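You operate a simulated robot arm through the tools that you are given. There is no shell and no other tool. Be economical: measure what you need, move in short steps, check, and stop when the job is done.

Carry out the task below with a simulated robot arm. There is one attempt and no reset: what you move stays moved.

Task
Take the cedar block from the street end of the trestle bench and put it on top of the cedar plank.
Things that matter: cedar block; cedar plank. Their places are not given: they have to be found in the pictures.

Only the result counts: the job must be done as asked and must still hold three seconds after the hand-in. Knocking over, shifting, dropping, spilling or breaking anything else fails it.

Robot
A 6-joint arm with a two-finger parallel gripper, fixed in place. Base frame: the origin is at the foot of the arm, x ahead of it, y to its left, z up; the work surface is at about z = 800. Units: mm, rad, N and s.
With the tool pointing down near the work surface it reaches from about 240 to 640 mm from the base axis. Its first joint turns from -1.152 to 1.152 rad. Payload 2.7 kg.
The tool frame sits at the grasp point between the pads (the TCP): z along the fingers, y along the line on which they close. The tips reach 23 mm beyond it. Largest opening 94 mm; finger width 38, thickness 10; the body of the gripper, 54 by 96 mm, starts 39 mm behind the TCP.
Orientation is told as [roll, pitch, yaw] about the base's x, y, z axes, in that order, counted from this pose: with the fingers straight down and closing along the base's y, the tool's x points along the base's -x, its y along +y and its z along -z.

Tools
- The arm moves only by the tool play_rows. Its argument "commands" is a list that holds one entry, the list of rows, each a list of 7 numbers: the shift along the tool's x, y, z in units of 500 mm (1.0 is 500 mm), then the turn, a rotation vector about the tool's x, y, z in units of 120 degrees (1.0 is 120 degrees), then the finger opening in mm, from 0 to 94. In form: [[[tx, ty, tz, rx, ry, rz, gripper], ...]]. A call has 1 to 8 rows; each row is the pose to reach, as a shift and turn from the pose commanded when the call began, along the tool's axes at that moment. A call with a number of a shift or a turn outside -1 to 1 is refused whole. A row lasts 0.2 s, in which the tool goes at most 50 mm and 0.15 rad; a call with a longer step from one row to the next is refused whole, and so is a gripper value outside its range. Where a pose cannot be reached the arm comes as near as it can. A force on the tool above 40 N (or 10 N above the force at the start of the call, whichever is more), or a blocked arm, ends the call early, and 0.2 s more pass. The fingers move at their own pace (about 45 mm/s each) and stop on an object; they squeeze with about 40 N. The grip force told is the motor's: it shows also when the fingers shut on nothing. Time passes only in rows, and 0.2 s behind the last, so rows that repeat a pose let the fingers close. The reply holds the time, the measured pose of the TCP, the force on the tool along the base axes, the opening and the grip force, in the units named above and with some noise, and new pictures: "views" is both (left out), scene, wrist or none.
- Cameras (640 x 400 px; columns grow to the right, rows downward): "scene" is fixed at [59, -415.9, 1412.7]; the picture's right is [0.90, -0.43, 0.00], its down [-0.21, -0.43, -0.88] and it looks along [0.38, 0.79, -0.48] (base axes); focal length 351 px, centre (320, 200). "wrist" rides on the gripper at [87, 16, -75] in the tool frame; the picture's right is [-0.18, 0.98, 0.00], its down [-0.58, -0.11, -0.81] and it looks along [-0.79, -0.15, 0.59] (tool axes); focal length 243 px, centre (320, 200).
- pixel_to_xyz(camera, pixels): for up to 12 pixels [column, row] of the newest picture of that camera ("zoom" is the newest enlarged one), the place [x, y, z] in the base frame of the surface seen there, good to about 2 mm. The clock stands still meanwhile.
- inspect(camera, box): a new picture of the part [left, top, right, bottom] of that camera's present view, enlarged. The clock stands still meanwhile.
- finish_job(): hands the job in; it is judged then, once.

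Go step by step. Measure first, check grasps and placings, and put right what went wrong. The budget is 60 turns and 170 pictures, counting those below and the enlarged ones. Unless the task says otherwise, let go and move clear before handing in, and close with one line.

The tools are called after "Call:" as name(argument=value, ...) on one line, values as JSON. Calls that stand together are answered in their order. play_rows: Moves the arm, as the interface text tells. Its arguments: {"type":"object","properties":{"commands":{"type":"array","items":{"type":"array","items":{"type":"array","items":{"type":"number"}}}},"views":{"type":"string","enum":["both","scene","wrist","none"]}},"required":["commands"]} The other tools are called the same way: pixel_to_xyz (camera, pixels) gives the place of the surface under pixels of a picture; inspect (camera, box) takes an enlarged picture of a part of a camera's view; finish_job () hands the job in.

At the start:

```text
time: 0.0
ee_pos: [300.2, 175.5, 1106.7]
orientation: [0.002, -0.002, 0.001]
force: [-0.8, 0.1, 0.2]
grip_width: 93.9
grasp_force: 0.1
```

scene: 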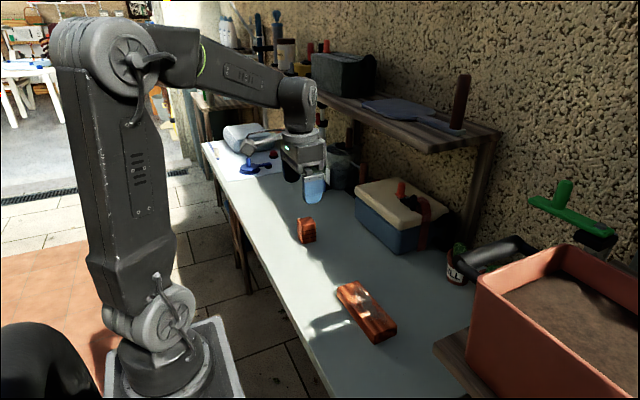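
wrist: 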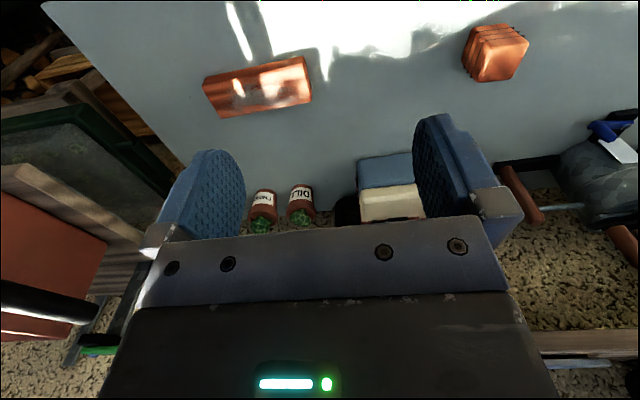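

The scene shows a small reddish block near (306,230) and a plank near (366,312). I'll enlarge both to measure them.

Call:
inspect(camera="scene", box=[260, 190, 420, 350])

Call:
inspect(camera="wrist", box=[180, 0, 580, 250])

Call:
pixel_to_xyz(camera="scene", pixels=[[301, 220], [310, 220], [302, 240], [313, 238], [340, 288], [356, 284], [377, 338], [394, 326], [366, 310], [330, 270], [280, 230], [330, 225]])

Call:
pixel_to_xyz(camera="wrist", pixels=[[480, 80], [510, 78], [526, 42], [500, 60], [470, 35], [490, 28], [205, 82], [215, 115], [308, 100], [303, 58], [258, 85], [400, 100]])

```text
2.50 times, centred on (340, 270) of scene
```

zoom: 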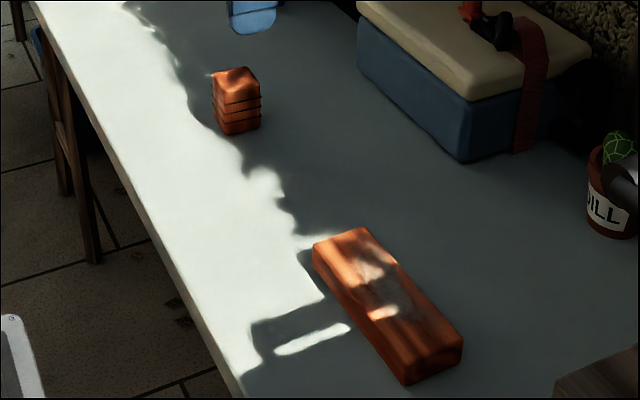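

```text
1.60 times, centred on (380, 125) of wrist
```

zoom: 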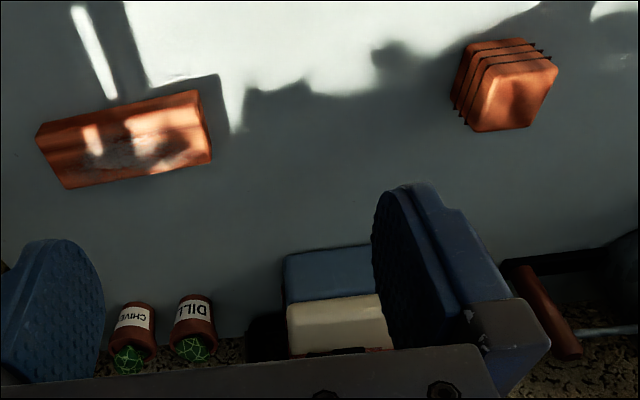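

```text
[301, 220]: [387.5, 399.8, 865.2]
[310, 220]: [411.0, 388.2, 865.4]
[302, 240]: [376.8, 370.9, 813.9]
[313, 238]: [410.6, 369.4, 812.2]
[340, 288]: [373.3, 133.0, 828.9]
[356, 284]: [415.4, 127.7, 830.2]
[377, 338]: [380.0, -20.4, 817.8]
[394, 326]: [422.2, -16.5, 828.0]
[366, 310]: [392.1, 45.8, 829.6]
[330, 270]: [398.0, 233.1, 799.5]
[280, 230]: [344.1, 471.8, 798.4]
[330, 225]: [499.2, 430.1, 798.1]
```

```text
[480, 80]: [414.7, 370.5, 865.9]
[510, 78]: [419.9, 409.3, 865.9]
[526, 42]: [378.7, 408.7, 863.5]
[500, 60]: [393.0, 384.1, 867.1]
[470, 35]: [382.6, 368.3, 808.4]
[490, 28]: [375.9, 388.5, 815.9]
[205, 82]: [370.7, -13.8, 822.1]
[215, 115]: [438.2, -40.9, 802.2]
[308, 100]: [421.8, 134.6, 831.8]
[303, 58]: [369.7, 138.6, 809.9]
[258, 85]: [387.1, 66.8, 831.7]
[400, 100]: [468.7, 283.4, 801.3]
```

The block is about 40×40×66 mm near (398,389), and the plank top is z≈831, centred near (397,58). I'll measure the block's top corners in the zoom to get its yaw.

Call:
inspect(camera="wrist", box=[440, 10, 550, 100])

Call:
inspect(camera="scene", box=[285, 205, 335, 250])

```text
4.44 times, centred on (495, 55) of wrist
```

zoom: 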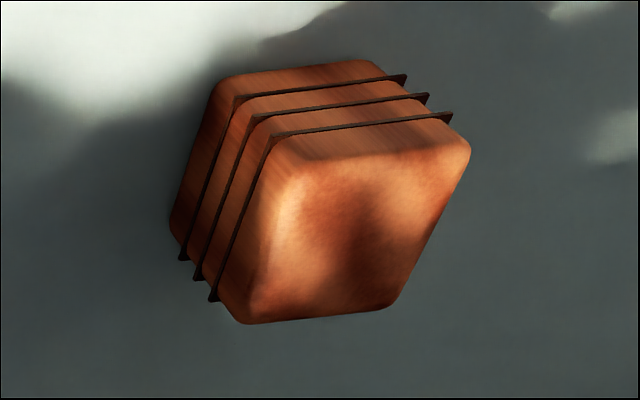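

```text
8.89 times, centred on (310, 228) of scene
```

zoom: 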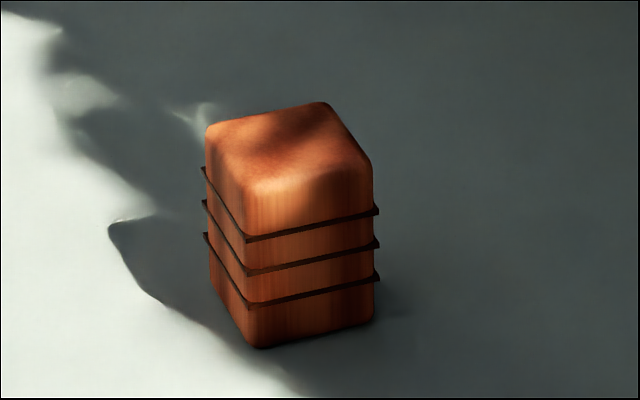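

It is one block with thin bands round it. I'll sample the top-face edges.

Call:
pixel_to_xyz(camera="zoom", pixels=[[215, 130], [318, 107], [365, 160], [250, 188], [228, 160], [265, 118], [342, 132], [310, 175], [250, 325], [368, 310], [310, 240], [228, 215]])

Call:
inspect(camera="scene", box=[325, 270, 405, 350])

```text
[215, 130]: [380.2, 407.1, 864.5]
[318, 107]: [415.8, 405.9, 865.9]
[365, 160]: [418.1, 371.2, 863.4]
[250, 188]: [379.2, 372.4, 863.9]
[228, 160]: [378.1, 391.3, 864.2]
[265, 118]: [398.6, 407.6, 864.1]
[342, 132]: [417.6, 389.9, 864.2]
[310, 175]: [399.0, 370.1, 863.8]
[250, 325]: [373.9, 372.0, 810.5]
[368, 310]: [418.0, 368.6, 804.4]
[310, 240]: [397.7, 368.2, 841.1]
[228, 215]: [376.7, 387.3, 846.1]
```

```text
5.00 times, centred on (365, 310) of scene
```

zoom: 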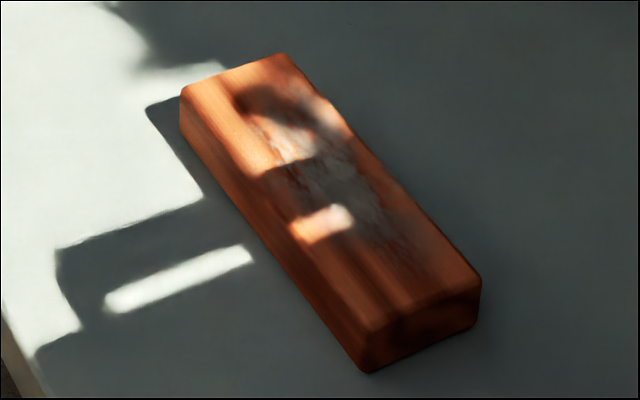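

The block's top face spans x 378–418 and y 370–408, so it is square to the base axes with its centre at (398,389). I'll measure the plank and move above the block with the gripper open.

Call:
pixel_to_xyz(camera="zoom", pixels=[[185, 92], [280, 58], [475, 278], [370, 328], [230, 78], [380, 170], [275, 205], [425, 300], [300, 160], [360, 200], [320, 225], [250, 120]])

Call:
play_rows(commands=[[[-0.033, 0.071, 0, 0, 0, 0, 94], [-0.066, 0.142, 0, 0, 0, 0, 94], [-0.099, 0.213, 0, 0, 0, 0, 94], [-0.132, 0.284, 0, 0, 0, 0, 94], [-0.165, 0.356, 0.04, 0, 0, 0, 94], [-0.1956, 0.427, 0.1, 0, 0, 0, 94], [-0.1956, 0.427, 0.18, 0, 0, 0, 94], [-0.1956, 0.427, 0.2, 0, 0, 0, 94]]])

```text
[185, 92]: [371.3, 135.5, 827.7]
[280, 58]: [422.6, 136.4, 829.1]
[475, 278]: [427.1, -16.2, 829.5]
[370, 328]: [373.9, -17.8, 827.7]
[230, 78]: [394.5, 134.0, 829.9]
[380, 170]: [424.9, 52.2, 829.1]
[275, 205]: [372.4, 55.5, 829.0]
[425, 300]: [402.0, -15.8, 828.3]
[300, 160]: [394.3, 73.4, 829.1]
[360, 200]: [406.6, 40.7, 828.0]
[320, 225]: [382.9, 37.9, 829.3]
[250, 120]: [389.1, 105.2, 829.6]
```

```text
time: 1.8
ee_pos: [399.1, 389.6, 1008.3]
orientation: [0.002, -0.002, 0.001]
force: [0.4, -0.3, 0.4]
grip_width: 94.1
grasp_force: 0.0
```

scene: 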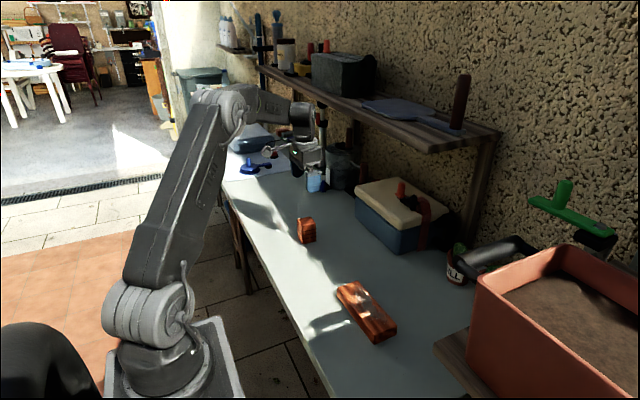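
wrist: 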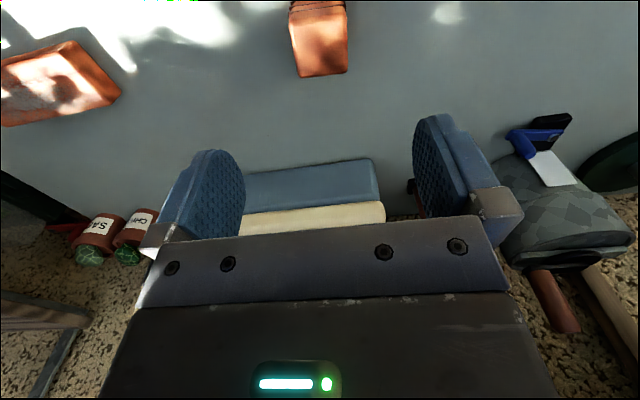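

The TCP is at (399,390,1008), above the block, and the path down is clear. The plank measures x 371–427, y −18–137, top z≈830. Next I'll go down to just above the block and check.

Call:
play_rows(commands=[[[0, 0, 0.08, 0, 0, 0, 94], [0, 0, 0.16, 0, 0, 0, 94], [0, 0, 0.21, 0, 0, 0, 94], [0, 0, 0.21, 0, 0, 0, 94]]])

Call:
inspect(camera="scene", box=[260, 150, 360, 250])

```text
time: 2.8
ee_pos: [399.1, 389.4, 902.3]
orientation: [0.002, -0.002, 0.003]
force: [0.5, -0.1, 0.8]
grip_width: 94.1
grasp_force: 0.0
```

scene: 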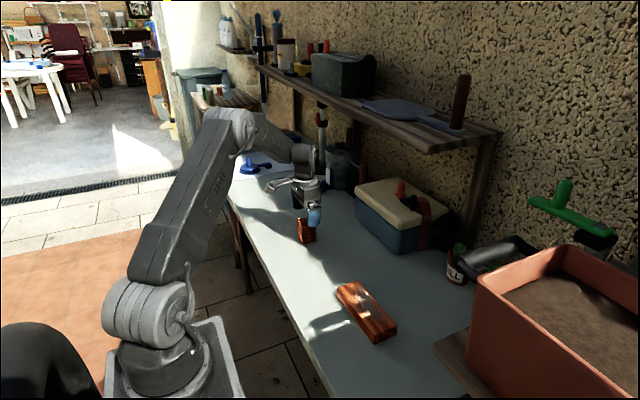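
wrist: 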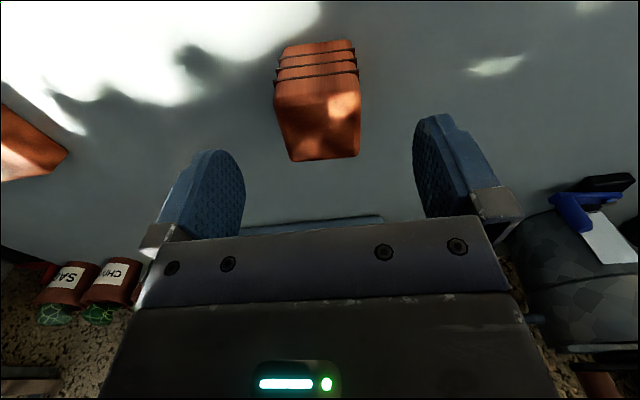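

```text
4.00 times, centred on (310, 200) of scene
```

zoom: 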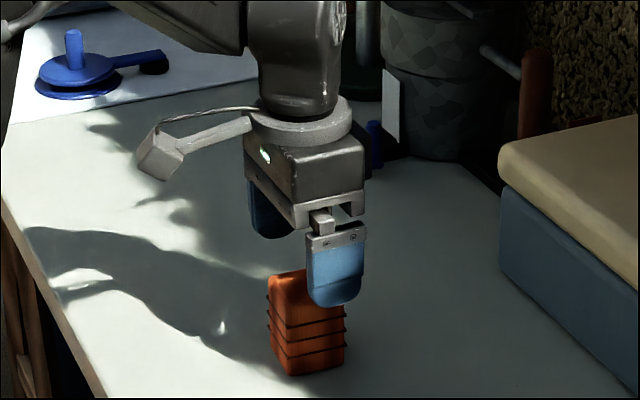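

The block sits centred between the fingers in the wrist view (columns 275–360). I'll descend to z≈838, close and hold.

Call:
play_rows(commands=[[[0, 0, 0.06, 0, 0, 0, 94], [0, 0, 0.11, 0, 0, 0, 94], [0, 0, 0.129, 0, 0, 0, 94], [0, 0, 0.129, 0, 0, 0, 60], [0, 0, 0.129, 0, 0, 0, 35], [0, 0, 0.129, 0, 0, 0, 20], [0, 0, 0.129, 0, 0, 0, 20], [0, 0, 0.129, 0, 0, 0, 20]]])

Call:
inspect(camera="scene", box=[260, 150, 360, 250])

```text
time: 4.6
ee_pos: [400.0, 389.1, 838.1]
orientation: [0.004, -0.001, 0.002]
force: [0.3, -0.3, 0.1]
grip_width: 45.5
grasp_force: 40.4
```

scene: 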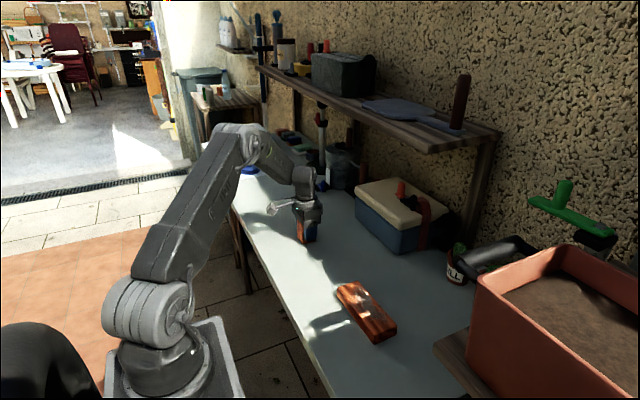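
wrist: 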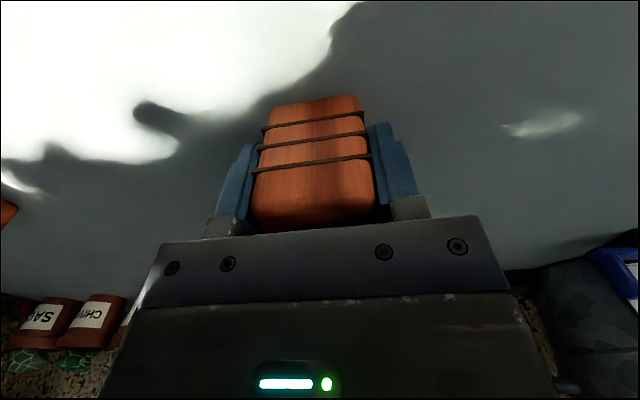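

```text
4.00 times, centred on (310, 200) of scene
```

zoom: 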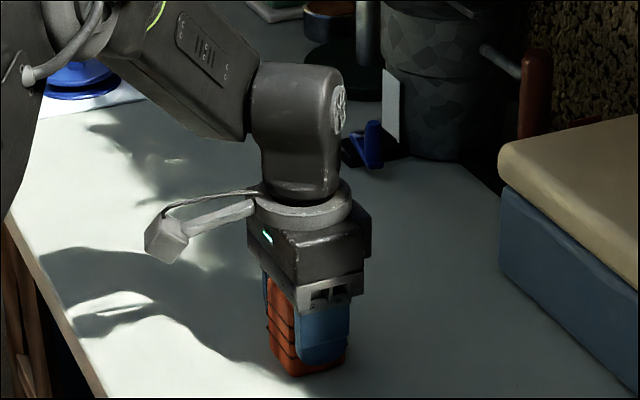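

The grip holds at 45.5 mm and 40 N. Next is a slow 30 mm lift, then a check of grip and weight.

Call:
play_rows(commands=[[[0, 0, -0.02, 0, 0, 0, 20], [0, 0, -0.06, 0, 0, 0, 20], [0, 0, -0.1, 0, 0, 0, 20], [0, 0, -0.14, 0, 0, 0, 20], [0, 0, -0.16, 0, 0, 0, 20], [0, 0, -0.16, 0, 0, 0, 20]]])

```text
time: 6.0
ee_pos: [399.9, 390.1, 917.6]
orientation: [0.001, -0.001, 0.002]
force: [-0.3, -0.4, 0.0]
grip_width: 45.6
grasp_force: 39.8
```

scene: 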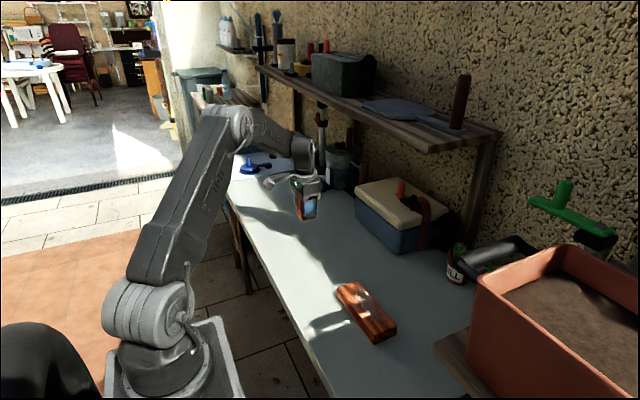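
wrist: 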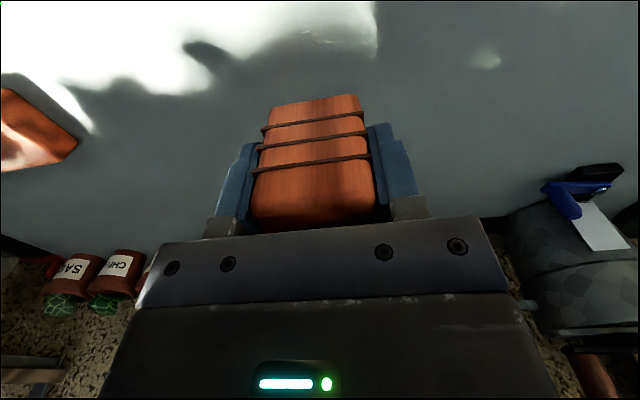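

The block came up with the fingers and the grip is unchanged. I'll carry it to above the plank centre (399,59).

Call:
play_rows(commands=[[[0, -0.05, 0, 0, 0, 0, 20], [0, -0.14, 0, 0, 0, 0, 20], [0, -0.235, 0, 0, 0, 0, 20], [0, -0.33, 0, 0, 0, 0, 20], [0, -0.425, 0, 0, 0, 0, 20], [0, -0.52, 0, 0, 0, 0, 20], [0, -0.61, 0, 0, 0, 0, 20], [0, -0.66, 0, 0, 0, 0, 20]]])

Call:
inspect(camera="scene", box=[310, 230, 430, 350])

```text
time: 7.8
ee_pos: [400.4, 58.8, 916.5]
orientation: [0.002, -0.002, 0.001]
force: [-1.2, 0.1, -0.9]
grip_width: 45.5
grasp_force: 39.4
```

scene: 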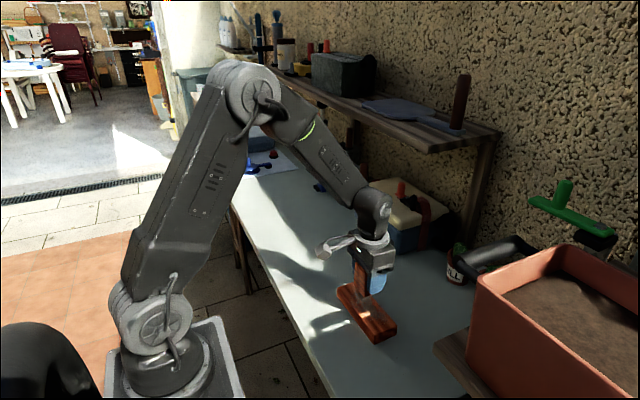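
wrist: 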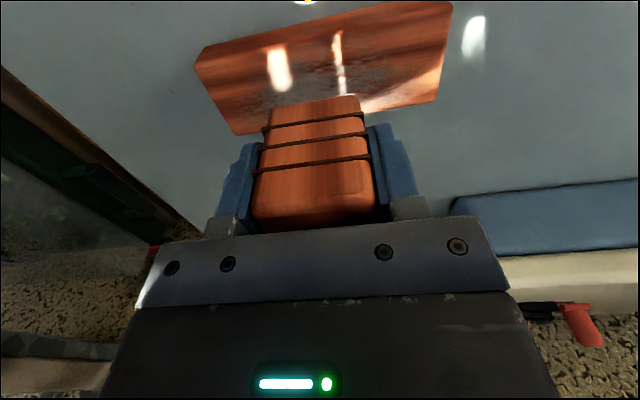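

```text
3.33 times, centred on (370, 290) of scene
```

zoom: 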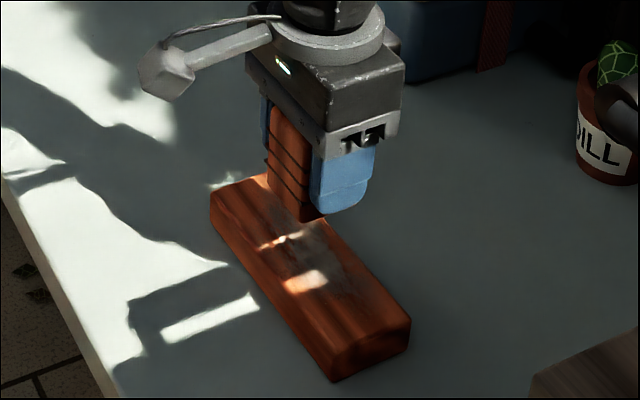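

The block hangs over the middle of the plank. Contact is expected at TCP z≈868–869, so I'll drop to about 872 and then creep.

Call:
play_rows(commands=[[[0, 0, 0.03, 0, 0, 0, 20], [0, 0, 0.06, 0, 0, 0, 20], [0, 0, 0.085, 0, 0, 0, 20], [0, 0, 0.088, 0, 0, 0, 20], [0, 0, 0.09, 0, 0, 0, 20], [0, 0, 0.09, 0, 0, 0, 20]]])

Call:
inspect(camera="scene", box=[330, 250, 410, 330])

```text
time: 9.2
ee_pos: [399.9, 58.5, 872.4]
orientation: [0.003, -0.001, 0.002]
force: [-0.3, 0.3, -0.9]
grip_width: 45.6
grasp_force: 40.4
```

scene: 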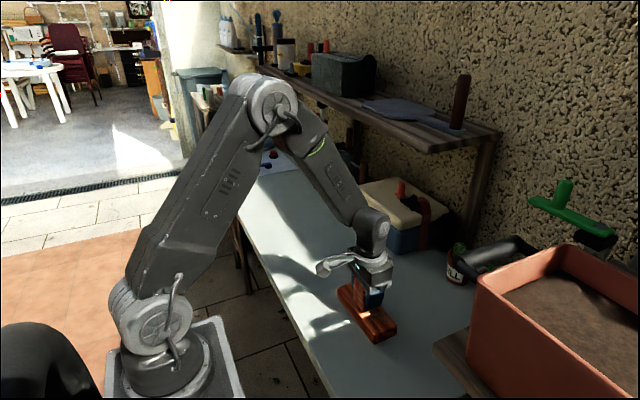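
wrist: 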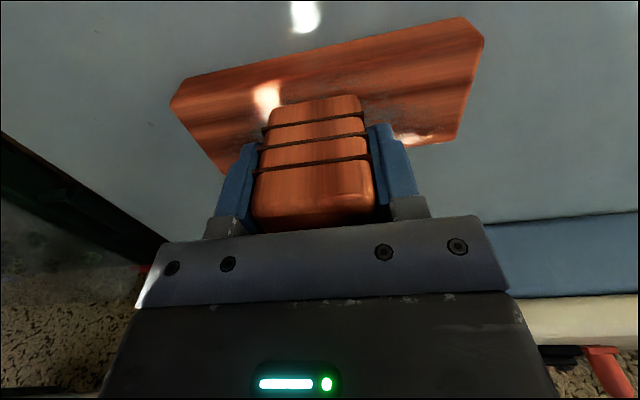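

```text
5.00 times, centred on (370, 290) of scene
```

zoom: 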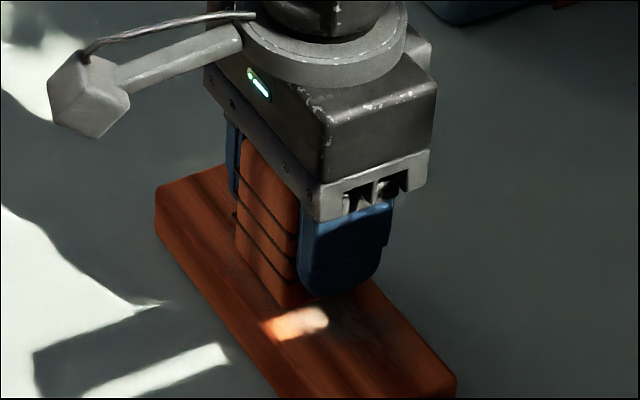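

No contact yet at z=872.4. I'll lower in 1 mm steps and watch the force.

Call:
play_rows(commands=[[[0, 0, 0.002, 0, 0, 0, 20], [0, 0, 0.004, 0, 0, 0, 20], [0, 0, 0.005, 0, 0, 0, 20], [0, 0, 0.005, 0, 0, 0, 20]]], views="none")

```text
time: 10.2
ee_pos: [399.6, 59.4, 870.9]
orientation: [0.003, -0.001, 0.001]
force: [0.0, 0.9, -0.4]
grip_width: 45.3
grasp_force: 40.2
```

Call:
play_rows(commands=[[[0, 0, 0.001, 0, 0, 0, 20], [0, 0, 0.002, 0, 0, 0, 20], [0, 0, 0.003, 0, 0, 0, 20], [0, 0, 0.003, 0, 0, 0, 20]]], views="none")

```text
time: 11.2
ee_pos: [399.2, 59.8, 868.4]
orientation: [0.001, -0.001, 0.004]
force: [0.2, 0.0, 0.4]
grip_width: 45.6
grasp_force: 40.1
```

The readings still show no contact at z≈868–869, so I'll go down another 1.5 mm.

Call:
play_rows(commands=[[[0, 0, 0.001, 0, 0, 0, 20], [0, 0, 0.002, 0, 0, 0, 20], [0, 0, 0.003, 0, 0, 0, 20], [0, 0, 0.003, 0, 0, 0, 20]]], views="none")

Call:
inspect(camera="scene", box=[340, 280, 390, 330])

```text
time: 12.2
ee_pos: [400.1, 59.8, 868.5]
orientation: [0.003, -0.003, 0.002]
force: [-1.4, 0.1, 3.8]
grip_width: 45.5
grasp_force: 40.0
```

```text
8.00 times, centred on (365, 305) of scene
```

zoom: 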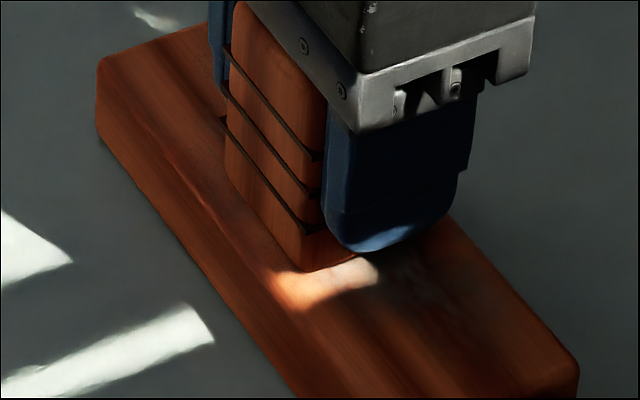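

The force rose to 3.8 N, so the block is on the plank. I'll open the fingers gradually with the arm still.

Call:
play_rows(commands=[[[0, 0, 0, 0, 0, 0, 44], [0, 0, 0, 0, 0, 0, 48], [0, 0, 0, 0, 0, 0, 54], [0, 0, 0, 0, 0, 0, 65], [0, 0, 0, 0, 0, 0, 80], [0, 0, 0, 0, 0, 0, 94], [0, 0, 0, 0, 0, 0, 94], [0, 0, 0, 0, 0, 0, 94]]])

Call:
inspect(camera="scene", box=[330, 250, 410, 350])

```text
time: 14.0
ee_pos: [400.0, 58.5, 867.1]
orientation: [0.001, -0.002, 0.002]
force: [0.3, -0.8, 0.0]
grip_width: 94.0
grasp_force: 0.1
```

scene: 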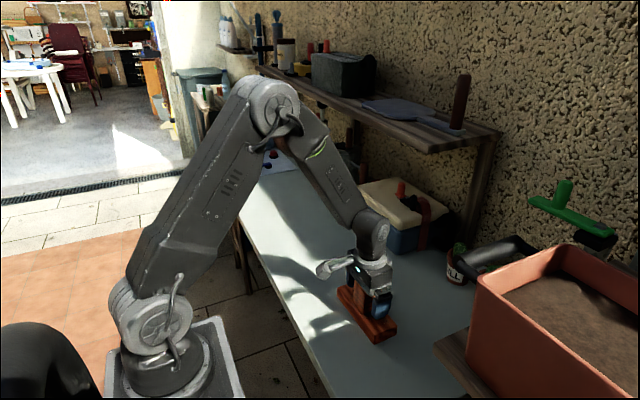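
wrist: 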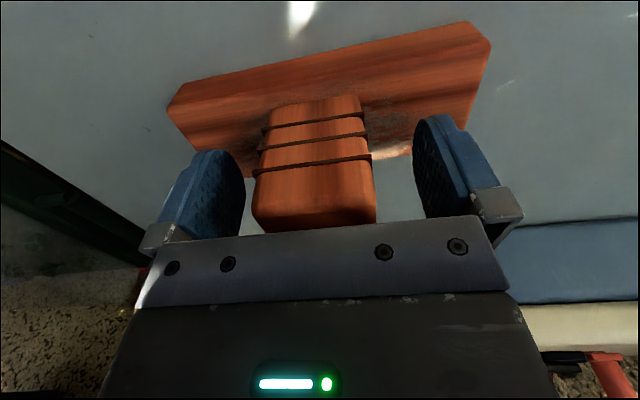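

```text
4.00 times, centred on (370, 300) of scene
```

zoom: 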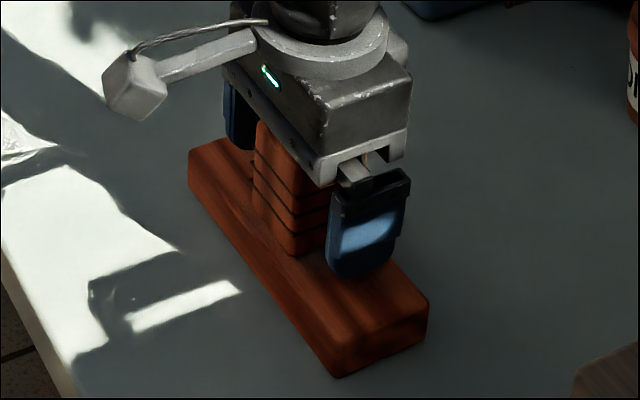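

The block stands free between the open fingers. I'll go straight up to clear it.

Call:
play_rows(commands=[[[0, 0, -0.03, 0, 0, 0, 94], [0, 0, -0.09, 0, 0, 0, 94], [0, 0, -0.17, 0, 0, 0, 94], [0, 0, -0.26, 0, 0, 0, 94], [0, 0, -0.34, 0, 0, 0, 94], [0, 0, -0.36, 0, 0, 0, 94], [0, 0, -0.36, 0, 0, 0, 94]]])

Call:
inspect(camera="scene", box=[320, 250, 420, 350])

```text
time: 15.6
ee_pos: [399.5, 58.2, 1046.6]
orientation: [0.002, -0.002, 0.001]
force: [-0.9, -0.5, 1.0]
grip_width: 94.0
grasp_force: 0.0
```

scene: 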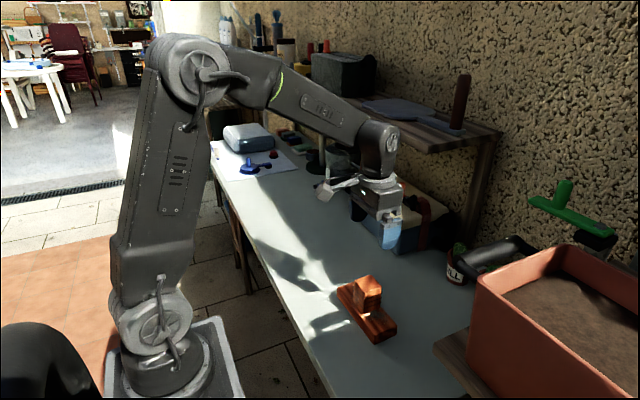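
wrist: 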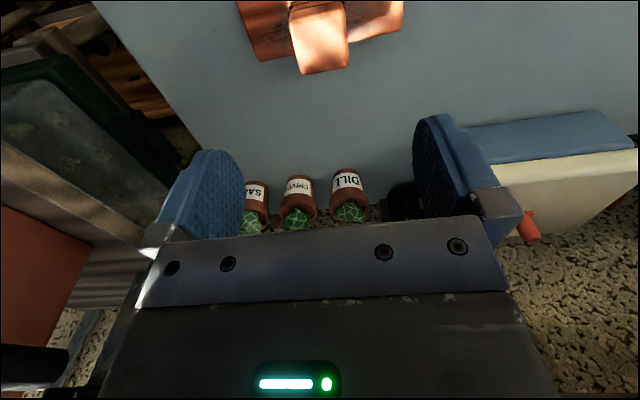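

```text
4.00 times, centred on (370, 300) of scene
```

zoom: 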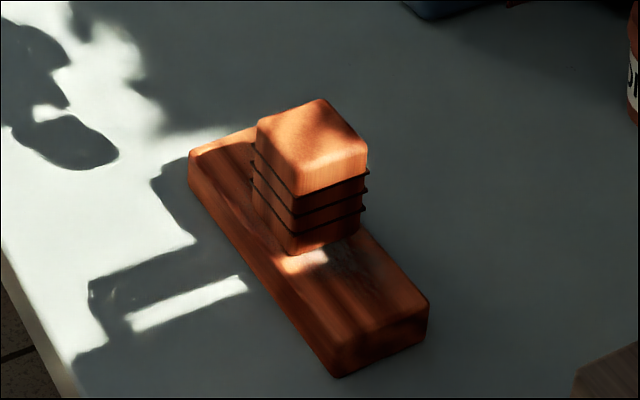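

The block stands upright on the plank. I'll wait a moment and check for drift before handing in.

Call:
play_rows(commands=[[[0, 0, 0, 0, 0, 0, 94], [0, 0, 0, 0, 0, 0, 94], [0, 0, 0, 0, 0, 0, 94], [0, 0, 0, 0, 0, 0, 94], [0, 0, 0, 0, 0, 0, 94], [0, 0, 0, 0, 0, 0, 94], [0, 0, 0, 0, 0, 0, 94], [0, 0, 0, 0, 0, 0, 94]]], views="none")

Call:
inspect(camera="scene", box=[320, 250, 420, 350])

Call:
pixel_to_xyz(camera="zoom", pixels=[[262, 124], [318, 103], [363, 150], [300, 185], [195, 155], [420, 300], [340, 340]])

```text
time: 17.4
ee_pos: [400.5, 58.9, 1045.3]
orientation: [0.001, 0.0, 0.002]
force: [0.1, 0.2, -0.3]
grip_width: 94.0
grasp_force: 0.1
```

```text
4.00 times, centred on (370, 300) of scene
```

zoom: 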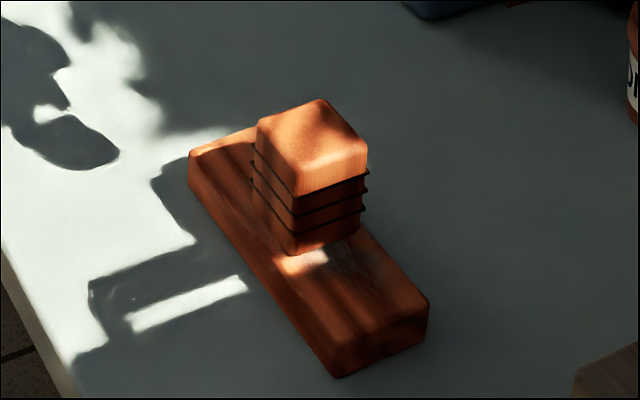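

```text
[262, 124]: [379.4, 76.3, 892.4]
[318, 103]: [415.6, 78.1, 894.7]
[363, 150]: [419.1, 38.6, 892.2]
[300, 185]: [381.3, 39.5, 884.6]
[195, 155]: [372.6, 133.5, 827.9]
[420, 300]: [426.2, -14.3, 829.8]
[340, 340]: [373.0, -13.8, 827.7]
```

The block is steady and level at about (399,58), its top is at z≈894, and the plank has not moved. I'm handing in.

Call:
finish_job()

```text
The job is handed in.
```

The cedar block is standing upright on the middle of the cedar plank, with the gripper open and clear; the plank did not move.
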